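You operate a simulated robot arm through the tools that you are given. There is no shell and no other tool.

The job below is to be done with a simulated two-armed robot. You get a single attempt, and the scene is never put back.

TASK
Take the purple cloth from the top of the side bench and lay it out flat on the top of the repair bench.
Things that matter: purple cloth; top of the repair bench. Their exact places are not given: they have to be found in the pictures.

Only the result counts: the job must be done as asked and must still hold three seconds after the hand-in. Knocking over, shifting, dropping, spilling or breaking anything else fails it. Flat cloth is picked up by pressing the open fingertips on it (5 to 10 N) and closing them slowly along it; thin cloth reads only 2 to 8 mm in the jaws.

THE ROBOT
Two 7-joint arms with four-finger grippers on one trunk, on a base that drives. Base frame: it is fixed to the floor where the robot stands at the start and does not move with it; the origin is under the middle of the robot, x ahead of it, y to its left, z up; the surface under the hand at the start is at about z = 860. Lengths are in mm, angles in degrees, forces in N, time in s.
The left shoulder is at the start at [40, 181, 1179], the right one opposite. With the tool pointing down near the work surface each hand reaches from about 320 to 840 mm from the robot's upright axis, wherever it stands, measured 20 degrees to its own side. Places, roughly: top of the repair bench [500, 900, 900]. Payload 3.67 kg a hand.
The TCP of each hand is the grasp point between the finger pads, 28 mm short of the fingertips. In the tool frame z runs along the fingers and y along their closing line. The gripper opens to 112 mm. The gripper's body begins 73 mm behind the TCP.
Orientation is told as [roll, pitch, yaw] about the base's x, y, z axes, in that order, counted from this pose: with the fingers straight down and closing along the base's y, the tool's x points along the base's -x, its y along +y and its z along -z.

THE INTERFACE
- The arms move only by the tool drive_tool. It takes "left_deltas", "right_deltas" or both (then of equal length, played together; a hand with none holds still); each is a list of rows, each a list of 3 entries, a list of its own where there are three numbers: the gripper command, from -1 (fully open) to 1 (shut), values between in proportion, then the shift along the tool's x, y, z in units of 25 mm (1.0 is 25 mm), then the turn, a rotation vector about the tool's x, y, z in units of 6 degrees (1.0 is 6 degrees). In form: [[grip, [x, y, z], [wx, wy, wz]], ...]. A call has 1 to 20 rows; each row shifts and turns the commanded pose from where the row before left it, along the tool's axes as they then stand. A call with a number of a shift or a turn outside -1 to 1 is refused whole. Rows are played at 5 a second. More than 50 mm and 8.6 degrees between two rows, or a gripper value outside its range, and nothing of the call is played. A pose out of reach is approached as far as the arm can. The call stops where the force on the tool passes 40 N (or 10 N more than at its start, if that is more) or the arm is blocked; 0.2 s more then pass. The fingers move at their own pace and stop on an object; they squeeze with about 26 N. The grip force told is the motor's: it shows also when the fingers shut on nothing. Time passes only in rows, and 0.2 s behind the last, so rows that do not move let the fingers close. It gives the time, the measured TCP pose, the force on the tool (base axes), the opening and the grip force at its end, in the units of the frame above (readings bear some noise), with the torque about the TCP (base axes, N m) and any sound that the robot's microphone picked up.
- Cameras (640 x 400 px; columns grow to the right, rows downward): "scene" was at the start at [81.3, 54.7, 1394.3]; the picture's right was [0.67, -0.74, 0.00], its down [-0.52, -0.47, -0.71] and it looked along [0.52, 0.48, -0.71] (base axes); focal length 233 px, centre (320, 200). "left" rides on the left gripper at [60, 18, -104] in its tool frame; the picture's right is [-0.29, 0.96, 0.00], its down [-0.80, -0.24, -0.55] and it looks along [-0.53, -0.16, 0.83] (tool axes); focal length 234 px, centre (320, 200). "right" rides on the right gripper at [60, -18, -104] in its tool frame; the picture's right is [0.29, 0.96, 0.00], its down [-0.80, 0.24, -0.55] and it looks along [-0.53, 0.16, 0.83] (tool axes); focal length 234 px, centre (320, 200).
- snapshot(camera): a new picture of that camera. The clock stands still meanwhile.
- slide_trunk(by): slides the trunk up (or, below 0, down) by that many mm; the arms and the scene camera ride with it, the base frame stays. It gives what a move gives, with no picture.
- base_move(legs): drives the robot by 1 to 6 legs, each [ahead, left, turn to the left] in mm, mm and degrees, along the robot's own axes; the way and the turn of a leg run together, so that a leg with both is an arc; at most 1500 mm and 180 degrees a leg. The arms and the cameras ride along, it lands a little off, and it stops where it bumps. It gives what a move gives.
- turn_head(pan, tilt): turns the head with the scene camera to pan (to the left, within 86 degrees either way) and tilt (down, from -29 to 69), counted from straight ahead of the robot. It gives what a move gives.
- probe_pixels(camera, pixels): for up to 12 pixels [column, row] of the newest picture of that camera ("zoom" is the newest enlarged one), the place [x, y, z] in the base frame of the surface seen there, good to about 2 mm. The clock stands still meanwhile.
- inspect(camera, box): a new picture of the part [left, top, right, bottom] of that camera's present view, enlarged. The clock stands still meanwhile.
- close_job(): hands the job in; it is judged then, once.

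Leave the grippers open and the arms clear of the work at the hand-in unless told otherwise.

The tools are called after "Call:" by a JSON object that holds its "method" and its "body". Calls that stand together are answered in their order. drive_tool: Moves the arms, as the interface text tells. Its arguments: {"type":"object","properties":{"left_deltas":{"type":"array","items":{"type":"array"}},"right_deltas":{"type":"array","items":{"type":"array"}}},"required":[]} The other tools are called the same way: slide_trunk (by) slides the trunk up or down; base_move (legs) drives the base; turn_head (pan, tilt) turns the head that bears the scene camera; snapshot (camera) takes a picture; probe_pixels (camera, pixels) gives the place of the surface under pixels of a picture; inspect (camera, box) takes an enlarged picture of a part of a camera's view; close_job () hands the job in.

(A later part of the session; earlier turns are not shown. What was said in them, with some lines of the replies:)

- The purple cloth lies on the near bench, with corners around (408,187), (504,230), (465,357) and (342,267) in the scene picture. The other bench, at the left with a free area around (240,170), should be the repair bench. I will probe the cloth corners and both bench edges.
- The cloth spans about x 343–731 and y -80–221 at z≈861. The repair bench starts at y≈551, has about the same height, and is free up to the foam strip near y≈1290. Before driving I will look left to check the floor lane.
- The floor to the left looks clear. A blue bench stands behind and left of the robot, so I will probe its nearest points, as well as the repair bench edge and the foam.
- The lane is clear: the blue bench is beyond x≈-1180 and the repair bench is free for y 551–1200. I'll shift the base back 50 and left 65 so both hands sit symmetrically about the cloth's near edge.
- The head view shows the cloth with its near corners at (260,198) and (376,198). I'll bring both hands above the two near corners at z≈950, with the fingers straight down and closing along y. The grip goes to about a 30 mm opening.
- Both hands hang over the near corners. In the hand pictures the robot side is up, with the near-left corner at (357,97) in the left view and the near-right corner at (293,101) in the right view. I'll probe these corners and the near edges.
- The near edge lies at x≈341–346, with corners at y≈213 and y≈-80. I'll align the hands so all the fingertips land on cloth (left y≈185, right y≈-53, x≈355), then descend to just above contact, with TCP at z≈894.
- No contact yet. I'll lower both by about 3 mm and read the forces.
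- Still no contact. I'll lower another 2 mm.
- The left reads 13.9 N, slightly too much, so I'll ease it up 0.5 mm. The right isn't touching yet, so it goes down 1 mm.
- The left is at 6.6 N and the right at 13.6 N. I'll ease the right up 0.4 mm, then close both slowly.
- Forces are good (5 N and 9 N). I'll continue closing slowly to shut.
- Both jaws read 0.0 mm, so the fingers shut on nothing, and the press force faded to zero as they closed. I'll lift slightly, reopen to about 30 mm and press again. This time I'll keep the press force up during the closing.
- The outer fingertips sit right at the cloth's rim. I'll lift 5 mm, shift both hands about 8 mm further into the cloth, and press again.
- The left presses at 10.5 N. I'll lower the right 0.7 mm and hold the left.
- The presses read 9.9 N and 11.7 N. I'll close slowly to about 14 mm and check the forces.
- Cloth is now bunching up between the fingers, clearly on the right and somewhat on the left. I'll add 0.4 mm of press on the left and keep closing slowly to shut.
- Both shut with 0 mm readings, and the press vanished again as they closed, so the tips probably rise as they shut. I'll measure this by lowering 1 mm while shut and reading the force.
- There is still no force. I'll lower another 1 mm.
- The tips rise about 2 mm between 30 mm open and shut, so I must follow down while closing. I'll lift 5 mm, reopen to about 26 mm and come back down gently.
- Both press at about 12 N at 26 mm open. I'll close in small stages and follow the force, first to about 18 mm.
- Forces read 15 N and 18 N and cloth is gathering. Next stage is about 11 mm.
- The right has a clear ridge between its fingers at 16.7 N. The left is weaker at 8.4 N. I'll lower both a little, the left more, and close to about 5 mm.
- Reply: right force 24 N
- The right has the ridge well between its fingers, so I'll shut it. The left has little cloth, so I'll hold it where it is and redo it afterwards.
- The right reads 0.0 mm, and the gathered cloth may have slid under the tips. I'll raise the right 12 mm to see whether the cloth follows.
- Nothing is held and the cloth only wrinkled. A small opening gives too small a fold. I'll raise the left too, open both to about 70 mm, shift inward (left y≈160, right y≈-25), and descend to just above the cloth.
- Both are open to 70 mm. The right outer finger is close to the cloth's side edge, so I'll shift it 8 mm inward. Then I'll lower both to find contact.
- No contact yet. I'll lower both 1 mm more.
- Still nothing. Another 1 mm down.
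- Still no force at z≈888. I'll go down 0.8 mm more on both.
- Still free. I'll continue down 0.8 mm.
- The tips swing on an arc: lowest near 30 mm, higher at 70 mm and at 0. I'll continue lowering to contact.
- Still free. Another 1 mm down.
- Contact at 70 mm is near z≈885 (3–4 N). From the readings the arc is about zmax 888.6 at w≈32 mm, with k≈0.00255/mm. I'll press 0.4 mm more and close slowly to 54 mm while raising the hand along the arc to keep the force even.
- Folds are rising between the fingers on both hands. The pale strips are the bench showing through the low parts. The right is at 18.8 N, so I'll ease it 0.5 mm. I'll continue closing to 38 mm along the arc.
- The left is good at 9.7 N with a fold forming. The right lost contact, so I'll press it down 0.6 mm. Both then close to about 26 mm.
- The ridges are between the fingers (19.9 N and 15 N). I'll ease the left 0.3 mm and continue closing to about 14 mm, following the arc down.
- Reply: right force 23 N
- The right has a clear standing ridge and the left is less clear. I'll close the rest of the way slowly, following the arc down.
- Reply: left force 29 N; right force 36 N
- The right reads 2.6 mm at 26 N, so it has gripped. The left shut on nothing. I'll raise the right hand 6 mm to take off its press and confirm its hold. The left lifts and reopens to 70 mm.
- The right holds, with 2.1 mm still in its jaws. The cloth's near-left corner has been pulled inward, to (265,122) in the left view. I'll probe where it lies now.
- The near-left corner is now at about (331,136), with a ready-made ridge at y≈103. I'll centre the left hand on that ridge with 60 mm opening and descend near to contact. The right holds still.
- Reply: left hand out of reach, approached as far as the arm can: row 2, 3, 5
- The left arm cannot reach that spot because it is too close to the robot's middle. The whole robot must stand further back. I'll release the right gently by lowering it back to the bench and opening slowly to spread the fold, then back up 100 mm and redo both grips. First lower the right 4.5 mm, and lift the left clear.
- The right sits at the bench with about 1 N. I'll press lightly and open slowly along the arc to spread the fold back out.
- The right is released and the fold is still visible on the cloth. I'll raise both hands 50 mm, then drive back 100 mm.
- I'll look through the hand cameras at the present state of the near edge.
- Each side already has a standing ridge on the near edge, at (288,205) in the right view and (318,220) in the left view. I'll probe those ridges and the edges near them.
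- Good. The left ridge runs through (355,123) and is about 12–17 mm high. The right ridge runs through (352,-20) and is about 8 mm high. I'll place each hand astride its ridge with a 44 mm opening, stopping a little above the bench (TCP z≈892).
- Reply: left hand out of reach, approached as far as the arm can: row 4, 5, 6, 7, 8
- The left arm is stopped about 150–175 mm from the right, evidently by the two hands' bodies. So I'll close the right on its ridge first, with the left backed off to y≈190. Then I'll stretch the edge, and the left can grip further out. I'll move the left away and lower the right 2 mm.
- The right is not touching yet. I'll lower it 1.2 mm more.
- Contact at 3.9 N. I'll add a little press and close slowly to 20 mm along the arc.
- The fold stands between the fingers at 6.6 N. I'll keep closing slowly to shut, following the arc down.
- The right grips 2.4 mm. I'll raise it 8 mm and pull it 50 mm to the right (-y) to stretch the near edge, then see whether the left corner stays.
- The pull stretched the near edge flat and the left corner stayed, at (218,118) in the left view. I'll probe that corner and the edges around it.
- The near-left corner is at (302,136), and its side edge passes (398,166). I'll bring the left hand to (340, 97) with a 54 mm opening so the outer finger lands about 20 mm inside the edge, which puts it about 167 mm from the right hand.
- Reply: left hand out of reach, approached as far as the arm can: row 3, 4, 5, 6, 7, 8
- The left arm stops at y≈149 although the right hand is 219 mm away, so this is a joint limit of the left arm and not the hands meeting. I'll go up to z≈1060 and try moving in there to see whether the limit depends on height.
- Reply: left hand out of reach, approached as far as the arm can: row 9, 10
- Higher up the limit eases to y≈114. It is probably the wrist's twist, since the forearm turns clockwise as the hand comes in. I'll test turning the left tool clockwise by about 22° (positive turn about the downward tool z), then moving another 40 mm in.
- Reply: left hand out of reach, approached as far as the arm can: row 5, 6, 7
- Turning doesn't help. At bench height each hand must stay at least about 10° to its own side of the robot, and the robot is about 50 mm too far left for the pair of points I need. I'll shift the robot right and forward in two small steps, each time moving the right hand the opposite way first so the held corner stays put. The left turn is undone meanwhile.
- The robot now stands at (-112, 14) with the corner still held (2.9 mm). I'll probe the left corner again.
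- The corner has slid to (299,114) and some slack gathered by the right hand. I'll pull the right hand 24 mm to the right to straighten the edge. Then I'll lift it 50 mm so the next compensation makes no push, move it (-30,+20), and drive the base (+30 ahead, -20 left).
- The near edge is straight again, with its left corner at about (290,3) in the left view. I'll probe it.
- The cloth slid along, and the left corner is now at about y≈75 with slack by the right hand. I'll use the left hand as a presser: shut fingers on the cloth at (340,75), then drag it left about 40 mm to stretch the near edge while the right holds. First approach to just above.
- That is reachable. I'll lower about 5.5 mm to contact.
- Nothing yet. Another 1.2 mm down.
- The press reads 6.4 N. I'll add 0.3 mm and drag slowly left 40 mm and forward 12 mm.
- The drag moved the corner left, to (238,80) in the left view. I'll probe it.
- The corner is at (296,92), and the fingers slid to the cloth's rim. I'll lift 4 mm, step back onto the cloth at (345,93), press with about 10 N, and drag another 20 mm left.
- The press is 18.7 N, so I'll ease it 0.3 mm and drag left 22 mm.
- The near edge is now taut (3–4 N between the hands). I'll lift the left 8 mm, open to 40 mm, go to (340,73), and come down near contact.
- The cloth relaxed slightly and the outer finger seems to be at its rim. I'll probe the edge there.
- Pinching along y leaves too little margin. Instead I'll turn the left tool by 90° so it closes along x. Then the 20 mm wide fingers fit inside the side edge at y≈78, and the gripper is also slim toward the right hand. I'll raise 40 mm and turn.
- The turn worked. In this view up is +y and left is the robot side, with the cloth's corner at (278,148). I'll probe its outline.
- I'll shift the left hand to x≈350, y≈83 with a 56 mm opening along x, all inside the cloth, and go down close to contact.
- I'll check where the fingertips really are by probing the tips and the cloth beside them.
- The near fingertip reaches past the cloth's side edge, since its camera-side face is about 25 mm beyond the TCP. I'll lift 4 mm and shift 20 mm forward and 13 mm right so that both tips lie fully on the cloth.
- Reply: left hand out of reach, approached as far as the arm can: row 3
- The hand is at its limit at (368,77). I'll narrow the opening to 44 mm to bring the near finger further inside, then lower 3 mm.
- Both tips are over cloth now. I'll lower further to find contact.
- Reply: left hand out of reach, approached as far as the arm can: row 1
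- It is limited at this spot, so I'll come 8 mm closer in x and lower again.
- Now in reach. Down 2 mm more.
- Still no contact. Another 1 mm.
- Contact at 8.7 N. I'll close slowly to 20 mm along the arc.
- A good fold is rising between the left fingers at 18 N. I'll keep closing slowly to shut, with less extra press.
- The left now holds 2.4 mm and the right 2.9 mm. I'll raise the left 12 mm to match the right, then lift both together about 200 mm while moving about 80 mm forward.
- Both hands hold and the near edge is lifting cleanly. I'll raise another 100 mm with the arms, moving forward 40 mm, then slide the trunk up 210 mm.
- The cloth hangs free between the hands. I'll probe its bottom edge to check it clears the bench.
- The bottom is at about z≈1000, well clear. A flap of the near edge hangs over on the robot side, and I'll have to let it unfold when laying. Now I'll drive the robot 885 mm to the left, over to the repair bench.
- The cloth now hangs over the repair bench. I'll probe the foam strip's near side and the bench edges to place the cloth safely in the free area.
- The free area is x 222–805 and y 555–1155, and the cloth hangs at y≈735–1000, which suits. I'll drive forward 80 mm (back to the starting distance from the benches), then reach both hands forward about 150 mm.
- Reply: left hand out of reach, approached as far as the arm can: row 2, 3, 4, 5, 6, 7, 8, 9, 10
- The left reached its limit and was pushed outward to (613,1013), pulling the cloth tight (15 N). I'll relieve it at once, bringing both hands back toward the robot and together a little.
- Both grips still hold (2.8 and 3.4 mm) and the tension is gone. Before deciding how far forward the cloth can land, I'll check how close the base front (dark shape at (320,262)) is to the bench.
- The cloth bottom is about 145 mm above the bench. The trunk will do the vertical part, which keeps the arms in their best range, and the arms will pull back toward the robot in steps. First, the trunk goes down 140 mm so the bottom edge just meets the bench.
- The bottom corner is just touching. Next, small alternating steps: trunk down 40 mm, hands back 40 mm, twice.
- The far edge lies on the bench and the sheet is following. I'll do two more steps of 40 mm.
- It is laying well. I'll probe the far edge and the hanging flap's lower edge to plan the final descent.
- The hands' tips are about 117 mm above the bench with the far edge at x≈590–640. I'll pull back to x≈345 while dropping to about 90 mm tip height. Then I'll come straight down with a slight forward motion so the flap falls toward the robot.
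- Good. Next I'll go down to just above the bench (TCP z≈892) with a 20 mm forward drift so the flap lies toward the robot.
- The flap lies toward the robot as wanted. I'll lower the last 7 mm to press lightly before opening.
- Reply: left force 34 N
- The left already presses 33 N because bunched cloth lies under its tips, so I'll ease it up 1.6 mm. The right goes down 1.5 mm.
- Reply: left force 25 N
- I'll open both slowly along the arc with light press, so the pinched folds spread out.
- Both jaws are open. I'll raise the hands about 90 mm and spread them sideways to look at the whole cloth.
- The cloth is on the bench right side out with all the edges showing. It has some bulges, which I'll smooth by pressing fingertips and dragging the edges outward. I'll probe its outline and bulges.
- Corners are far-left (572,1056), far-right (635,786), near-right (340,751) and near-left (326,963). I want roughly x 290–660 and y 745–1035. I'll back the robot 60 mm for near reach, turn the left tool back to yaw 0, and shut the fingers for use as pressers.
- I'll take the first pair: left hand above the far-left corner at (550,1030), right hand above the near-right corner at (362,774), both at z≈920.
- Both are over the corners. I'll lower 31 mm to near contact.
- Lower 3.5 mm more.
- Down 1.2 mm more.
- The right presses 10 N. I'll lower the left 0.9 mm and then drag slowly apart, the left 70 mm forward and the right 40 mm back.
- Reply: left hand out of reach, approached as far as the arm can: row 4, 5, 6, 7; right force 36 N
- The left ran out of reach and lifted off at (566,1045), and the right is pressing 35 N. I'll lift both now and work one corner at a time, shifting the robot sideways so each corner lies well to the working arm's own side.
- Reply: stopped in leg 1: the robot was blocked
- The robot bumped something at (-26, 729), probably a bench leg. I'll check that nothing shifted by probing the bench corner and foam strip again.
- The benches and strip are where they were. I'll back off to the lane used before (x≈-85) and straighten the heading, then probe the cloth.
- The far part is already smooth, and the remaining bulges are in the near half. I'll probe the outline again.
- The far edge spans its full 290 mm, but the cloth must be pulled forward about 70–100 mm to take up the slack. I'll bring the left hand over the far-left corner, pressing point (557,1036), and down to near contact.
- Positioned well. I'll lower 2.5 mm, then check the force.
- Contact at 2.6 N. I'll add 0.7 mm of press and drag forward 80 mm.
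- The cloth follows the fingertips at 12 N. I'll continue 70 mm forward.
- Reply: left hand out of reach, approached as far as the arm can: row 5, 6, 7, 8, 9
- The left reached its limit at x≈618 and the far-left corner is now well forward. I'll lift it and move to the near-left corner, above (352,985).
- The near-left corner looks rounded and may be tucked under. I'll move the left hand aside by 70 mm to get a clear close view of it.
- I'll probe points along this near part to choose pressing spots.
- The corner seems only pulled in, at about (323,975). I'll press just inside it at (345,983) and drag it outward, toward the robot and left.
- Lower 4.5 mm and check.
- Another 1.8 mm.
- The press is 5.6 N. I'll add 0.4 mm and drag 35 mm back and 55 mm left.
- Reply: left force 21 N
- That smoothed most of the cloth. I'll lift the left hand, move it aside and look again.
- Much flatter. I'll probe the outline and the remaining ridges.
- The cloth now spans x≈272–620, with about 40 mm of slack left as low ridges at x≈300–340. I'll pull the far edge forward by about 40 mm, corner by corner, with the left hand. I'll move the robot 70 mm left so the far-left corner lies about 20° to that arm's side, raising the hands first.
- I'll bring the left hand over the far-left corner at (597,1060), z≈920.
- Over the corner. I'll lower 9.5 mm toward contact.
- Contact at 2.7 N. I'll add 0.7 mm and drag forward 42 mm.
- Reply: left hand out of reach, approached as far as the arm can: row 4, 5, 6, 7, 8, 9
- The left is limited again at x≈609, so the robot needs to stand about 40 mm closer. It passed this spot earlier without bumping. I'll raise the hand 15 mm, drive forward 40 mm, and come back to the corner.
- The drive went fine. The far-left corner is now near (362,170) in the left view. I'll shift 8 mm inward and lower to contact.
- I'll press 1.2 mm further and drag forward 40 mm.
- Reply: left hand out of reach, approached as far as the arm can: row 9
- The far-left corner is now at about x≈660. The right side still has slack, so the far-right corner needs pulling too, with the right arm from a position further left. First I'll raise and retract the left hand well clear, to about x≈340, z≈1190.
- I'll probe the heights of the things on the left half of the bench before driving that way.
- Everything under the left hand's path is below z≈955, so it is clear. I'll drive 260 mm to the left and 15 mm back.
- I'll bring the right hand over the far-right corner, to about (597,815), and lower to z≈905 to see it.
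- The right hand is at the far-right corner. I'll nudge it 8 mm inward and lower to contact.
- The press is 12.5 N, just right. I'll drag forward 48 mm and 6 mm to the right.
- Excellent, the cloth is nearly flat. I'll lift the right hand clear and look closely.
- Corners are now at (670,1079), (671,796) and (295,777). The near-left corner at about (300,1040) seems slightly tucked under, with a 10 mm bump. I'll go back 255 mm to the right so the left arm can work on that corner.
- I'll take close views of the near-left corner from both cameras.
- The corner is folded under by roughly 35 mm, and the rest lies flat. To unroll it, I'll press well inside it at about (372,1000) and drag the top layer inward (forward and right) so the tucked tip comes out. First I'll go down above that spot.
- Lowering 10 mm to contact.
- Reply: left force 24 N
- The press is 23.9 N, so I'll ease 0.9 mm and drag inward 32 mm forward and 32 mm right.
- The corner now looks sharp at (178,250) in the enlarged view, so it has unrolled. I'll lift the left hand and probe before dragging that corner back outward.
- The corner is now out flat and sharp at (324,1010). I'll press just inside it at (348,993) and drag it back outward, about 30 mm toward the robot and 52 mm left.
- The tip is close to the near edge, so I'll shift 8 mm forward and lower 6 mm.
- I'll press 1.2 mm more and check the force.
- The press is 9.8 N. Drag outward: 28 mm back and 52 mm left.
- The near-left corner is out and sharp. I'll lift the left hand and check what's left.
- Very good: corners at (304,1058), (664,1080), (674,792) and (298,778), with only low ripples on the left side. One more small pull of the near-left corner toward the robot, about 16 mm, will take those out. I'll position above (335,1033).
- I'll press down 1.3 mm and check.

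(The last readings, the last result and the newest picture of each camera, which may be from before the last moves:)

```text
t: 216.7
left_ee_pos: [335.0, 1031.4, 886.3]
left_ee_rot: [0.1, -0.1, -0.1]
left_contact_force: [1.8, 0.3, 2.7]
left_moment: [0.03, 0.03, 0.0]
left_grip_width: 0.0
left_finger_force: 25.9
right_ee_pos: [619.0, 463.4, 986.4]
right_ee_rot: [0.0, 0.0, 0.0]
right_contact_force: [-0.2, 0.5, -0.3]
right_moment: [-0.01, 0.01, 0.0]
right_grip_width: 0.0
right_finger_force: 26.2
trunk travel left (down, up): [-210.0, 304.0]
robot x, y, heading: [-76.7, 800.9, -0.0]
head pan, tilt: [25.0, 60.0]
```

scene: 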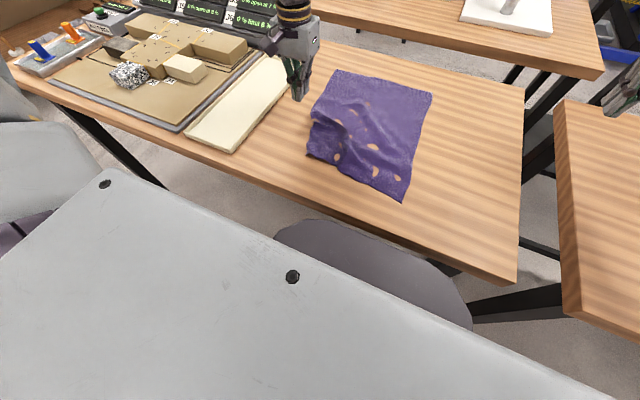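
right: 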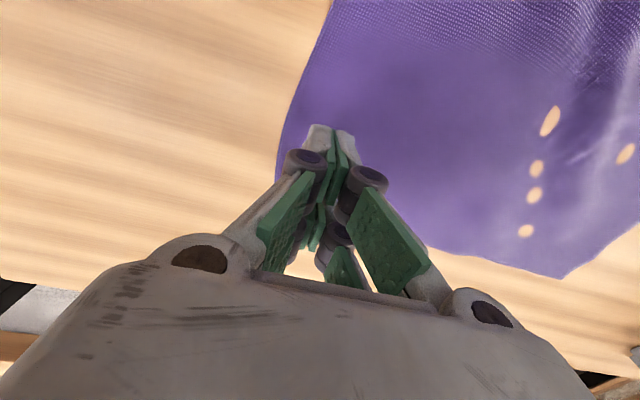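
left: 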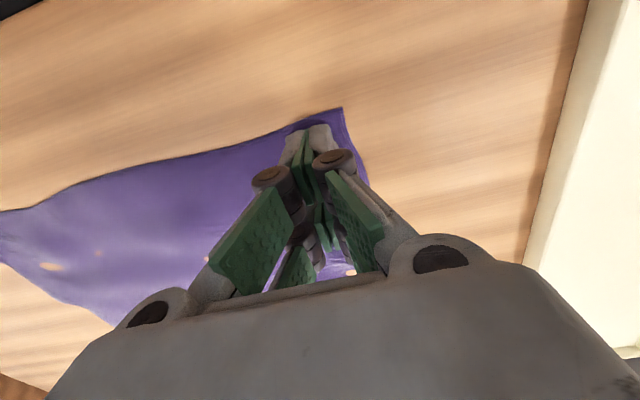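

Add 0.6 mm and drag back 18 mm and left 5 mm.

Call:
{"method": "drive_tool", "body": {"left_deltas": [[1, [0, 0, 0.026], [0, 0, 0]], [1, [0.14, 0.04, 0], [0, 0, 0]], [1, [0.14, 0.04, 0], [0, 0, 0]], [1, [0.14, 0.04, 0], [0, 0, 0]], [1, [0.14, 0.04, 0], [0, 0, 0]], [1, [0.14, 0.04, 0], [0, 0, 0]], [1, [0, 0, 0], [0, 0, 0]]]}}

Call:
{"method": "inspect", "body": {"camera": "scene", "box": [280, 60, 440, 210]}}

```text
t: 218.3
left_ee_pos: [314.8, 1038.1, 886.8]
left_ee_rot: [0.0, -0.1, -0.3]
left_contact_force: [3.6, -1.1, 12.0]
left_moment: [-0.01, 0.15, 0.02]
left_grip_width: 0.1
left_finger_force: 25.7
right_ee_pos: [617.5, 462.8, 986.4]
right_ee_rot: [0.0, -0.1, 0.0]
right_contact_force: [-0.5, 0.1, 0.3]
right_moment: [-0.01, -0.02, 0.0]
right_grip_width: 0.0
right_finger_force: 25.4
trunk travel left (down, up): [-210.0, 304.0]
robot x, y, heading: [-74.1, 801.7, -0.1]
head pan, tilt: [25.0, 60.0]
```

```text
2.67 times, centred on (360, 135) of scene
```

zoom: 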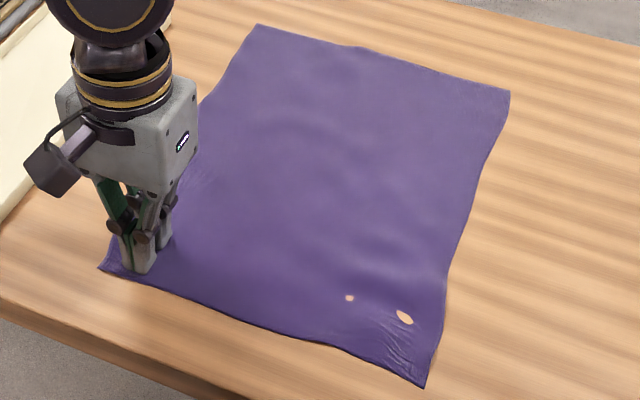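

The cloth now lies smooth. I'll lift the left hand straight up, move it clear, and open both grippers.

Call:
{"method": "drive_tool", "body": {"left_deltas": [[1, [0, 0, -0.8], [0, 0, 0]], [1, [0, 0, -1], [0, 0, 0]], [1, [0, 0, -1], [0, 0, 0]], [1, [0, 0, -1], [0, 0, 0]], [1, [0, 0, -1], [0, 0, 0]], [1, [0, 0, -1], [0, 0, 0]], [0, [0, 0.6, -1], [0, 0, 0]], [-1, [0, 0.6, -1], [0, 0, 0]], [-1, [0, 0.6, -1], [0, 0, 0]], [-1, [0, 0, 0], [0, 0, 0]]], "right_deltas": [[1, [0, 0, -0.8], [0, 0, 0]], [1, [0, 0, -0.8], [0, 0, 0]], [1, [0, 0, -0.8], [0, 0, 0]], [1, [0, 0, -0.8], [0, 0, 0]], [1, [0, 0, -0.8], [0, 0, 0]], [1, [0, 0, 0], [0, 0, 0]], [0, [0, 0, 0], [0, 0, 0]], [-1, [0, 0, 0], [0, 0, 0]], [-1, [0, 0, 0], [0, 0, 0]], [-1, [0, 0, 0], [0, 0, 0]]]}}

Call:
{"method": "snapshot", "body": {"camera": "scene"}}

Call:
{"method": "inspect", "body": {"camera": "scene", "box": [280, 60, 440, 210]}}

Call:
{"method": "probe_pixels", "body": {"camera": "zoom", "pixels": [[105, 265], [257, 30], [507, 95], [422, 382], [200, 110], [180, 180], [300, 120], [265, 320], [350, 330], [330, 200], [400, 250], [420, 320]]}}

```text
t: 220.5
left_ee_pos: [316.2, 1084.2, 1107.4]
left_ee_rot: [0.0, 0.0, -0.2]
left_contact_force: [-0.1, -0.1, 0.3]
left_moment: [0.0, 0.03, 0.01]
left_grip_width: 111.7
left_finger_force: 0.0
right_ee_pos: [620.5, 465.3, 1085.4]
right_ee_rot: [0.2, 0.0, -0.1]
right_contact_force: [0.2, -0.5, 0.0]
right_moment: [-0.02, -0.01, 0.0]
right_grip_width: 111.7
right_finger_force: 0.0
trunk travel left (down, up): [-210.0, 304.0]
robot x, y, heading: [-77.3, 801.4, -0.1]
head pan, tilt: [25.0, 60.0]
```

```text
taken
```

scene: 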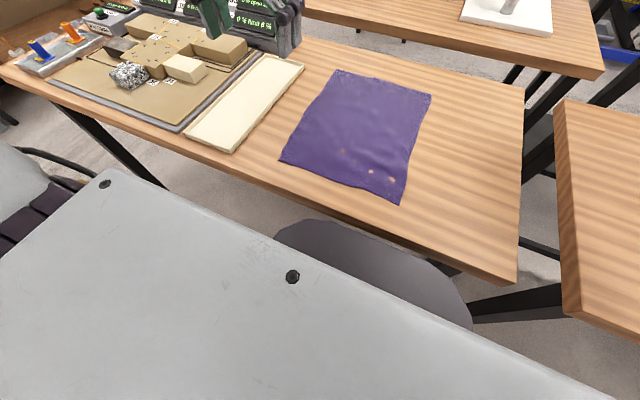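

```text
2.67 times, centred on (360, 135) of scene
```

zoom: 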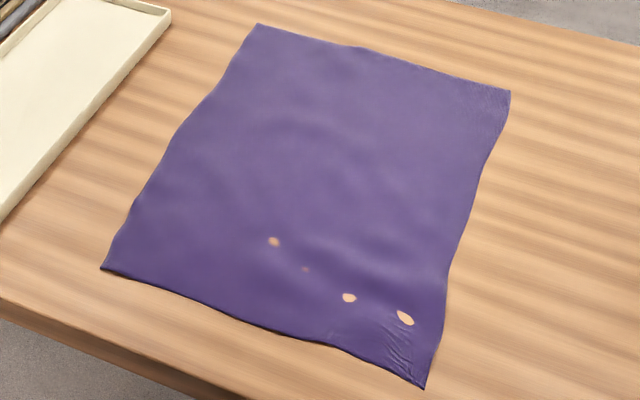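

```text
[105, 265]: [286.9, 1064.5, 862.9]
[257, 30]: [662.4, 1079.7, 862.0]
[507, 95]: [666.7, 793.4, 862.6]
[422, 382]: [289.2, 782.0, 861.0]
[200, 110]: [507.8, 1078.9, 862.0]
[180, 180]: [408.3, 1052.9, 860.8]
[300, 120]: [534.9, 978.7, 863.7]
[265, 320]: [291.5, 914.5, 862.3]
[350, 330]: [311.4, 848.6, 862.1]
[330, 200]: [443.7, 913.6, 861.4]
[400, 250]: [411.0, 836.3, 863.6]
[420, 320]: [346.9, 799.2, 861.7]
```

The cloth lies flat at its full size, about 376 × 285 mm, on the repair bench. Every probed point is at z≈861–864, and all the edges are well inside the bench top. Both grippers are open and clear, and nothing else looks disturbed. I'm handing the job in.

Call:
{"method": "close_job", "body": {}}

```text
The job is handed in.
```

The purple cloth is off the side bench and laid flat on top of the repair bench, and I've handed the job in. The hand-in came back with no verdict, so I can't confirm it passed.

- **Cloth:** it lies at its full size, about 376 × 285 mm. The points I checked are within a few millimetres of the bench top. The near edge is about 65 mm in from the bench's front edge. A few small pale spots show near the near-right corner. I took these for the picture showing the bench through the cloth and didn't try to remove them.
- **Other items:** the robot base bumped something once, probably a bench leg, while I was repositioning. I re-probed the repair bench corner and the foam strip afterwards and they had not moved. The one point I re-probed on the side bench was not clear enough to say the same there, but nothing looked disturbed.
- **Robot:** both grippers are open and the arms are clear of the cloth.
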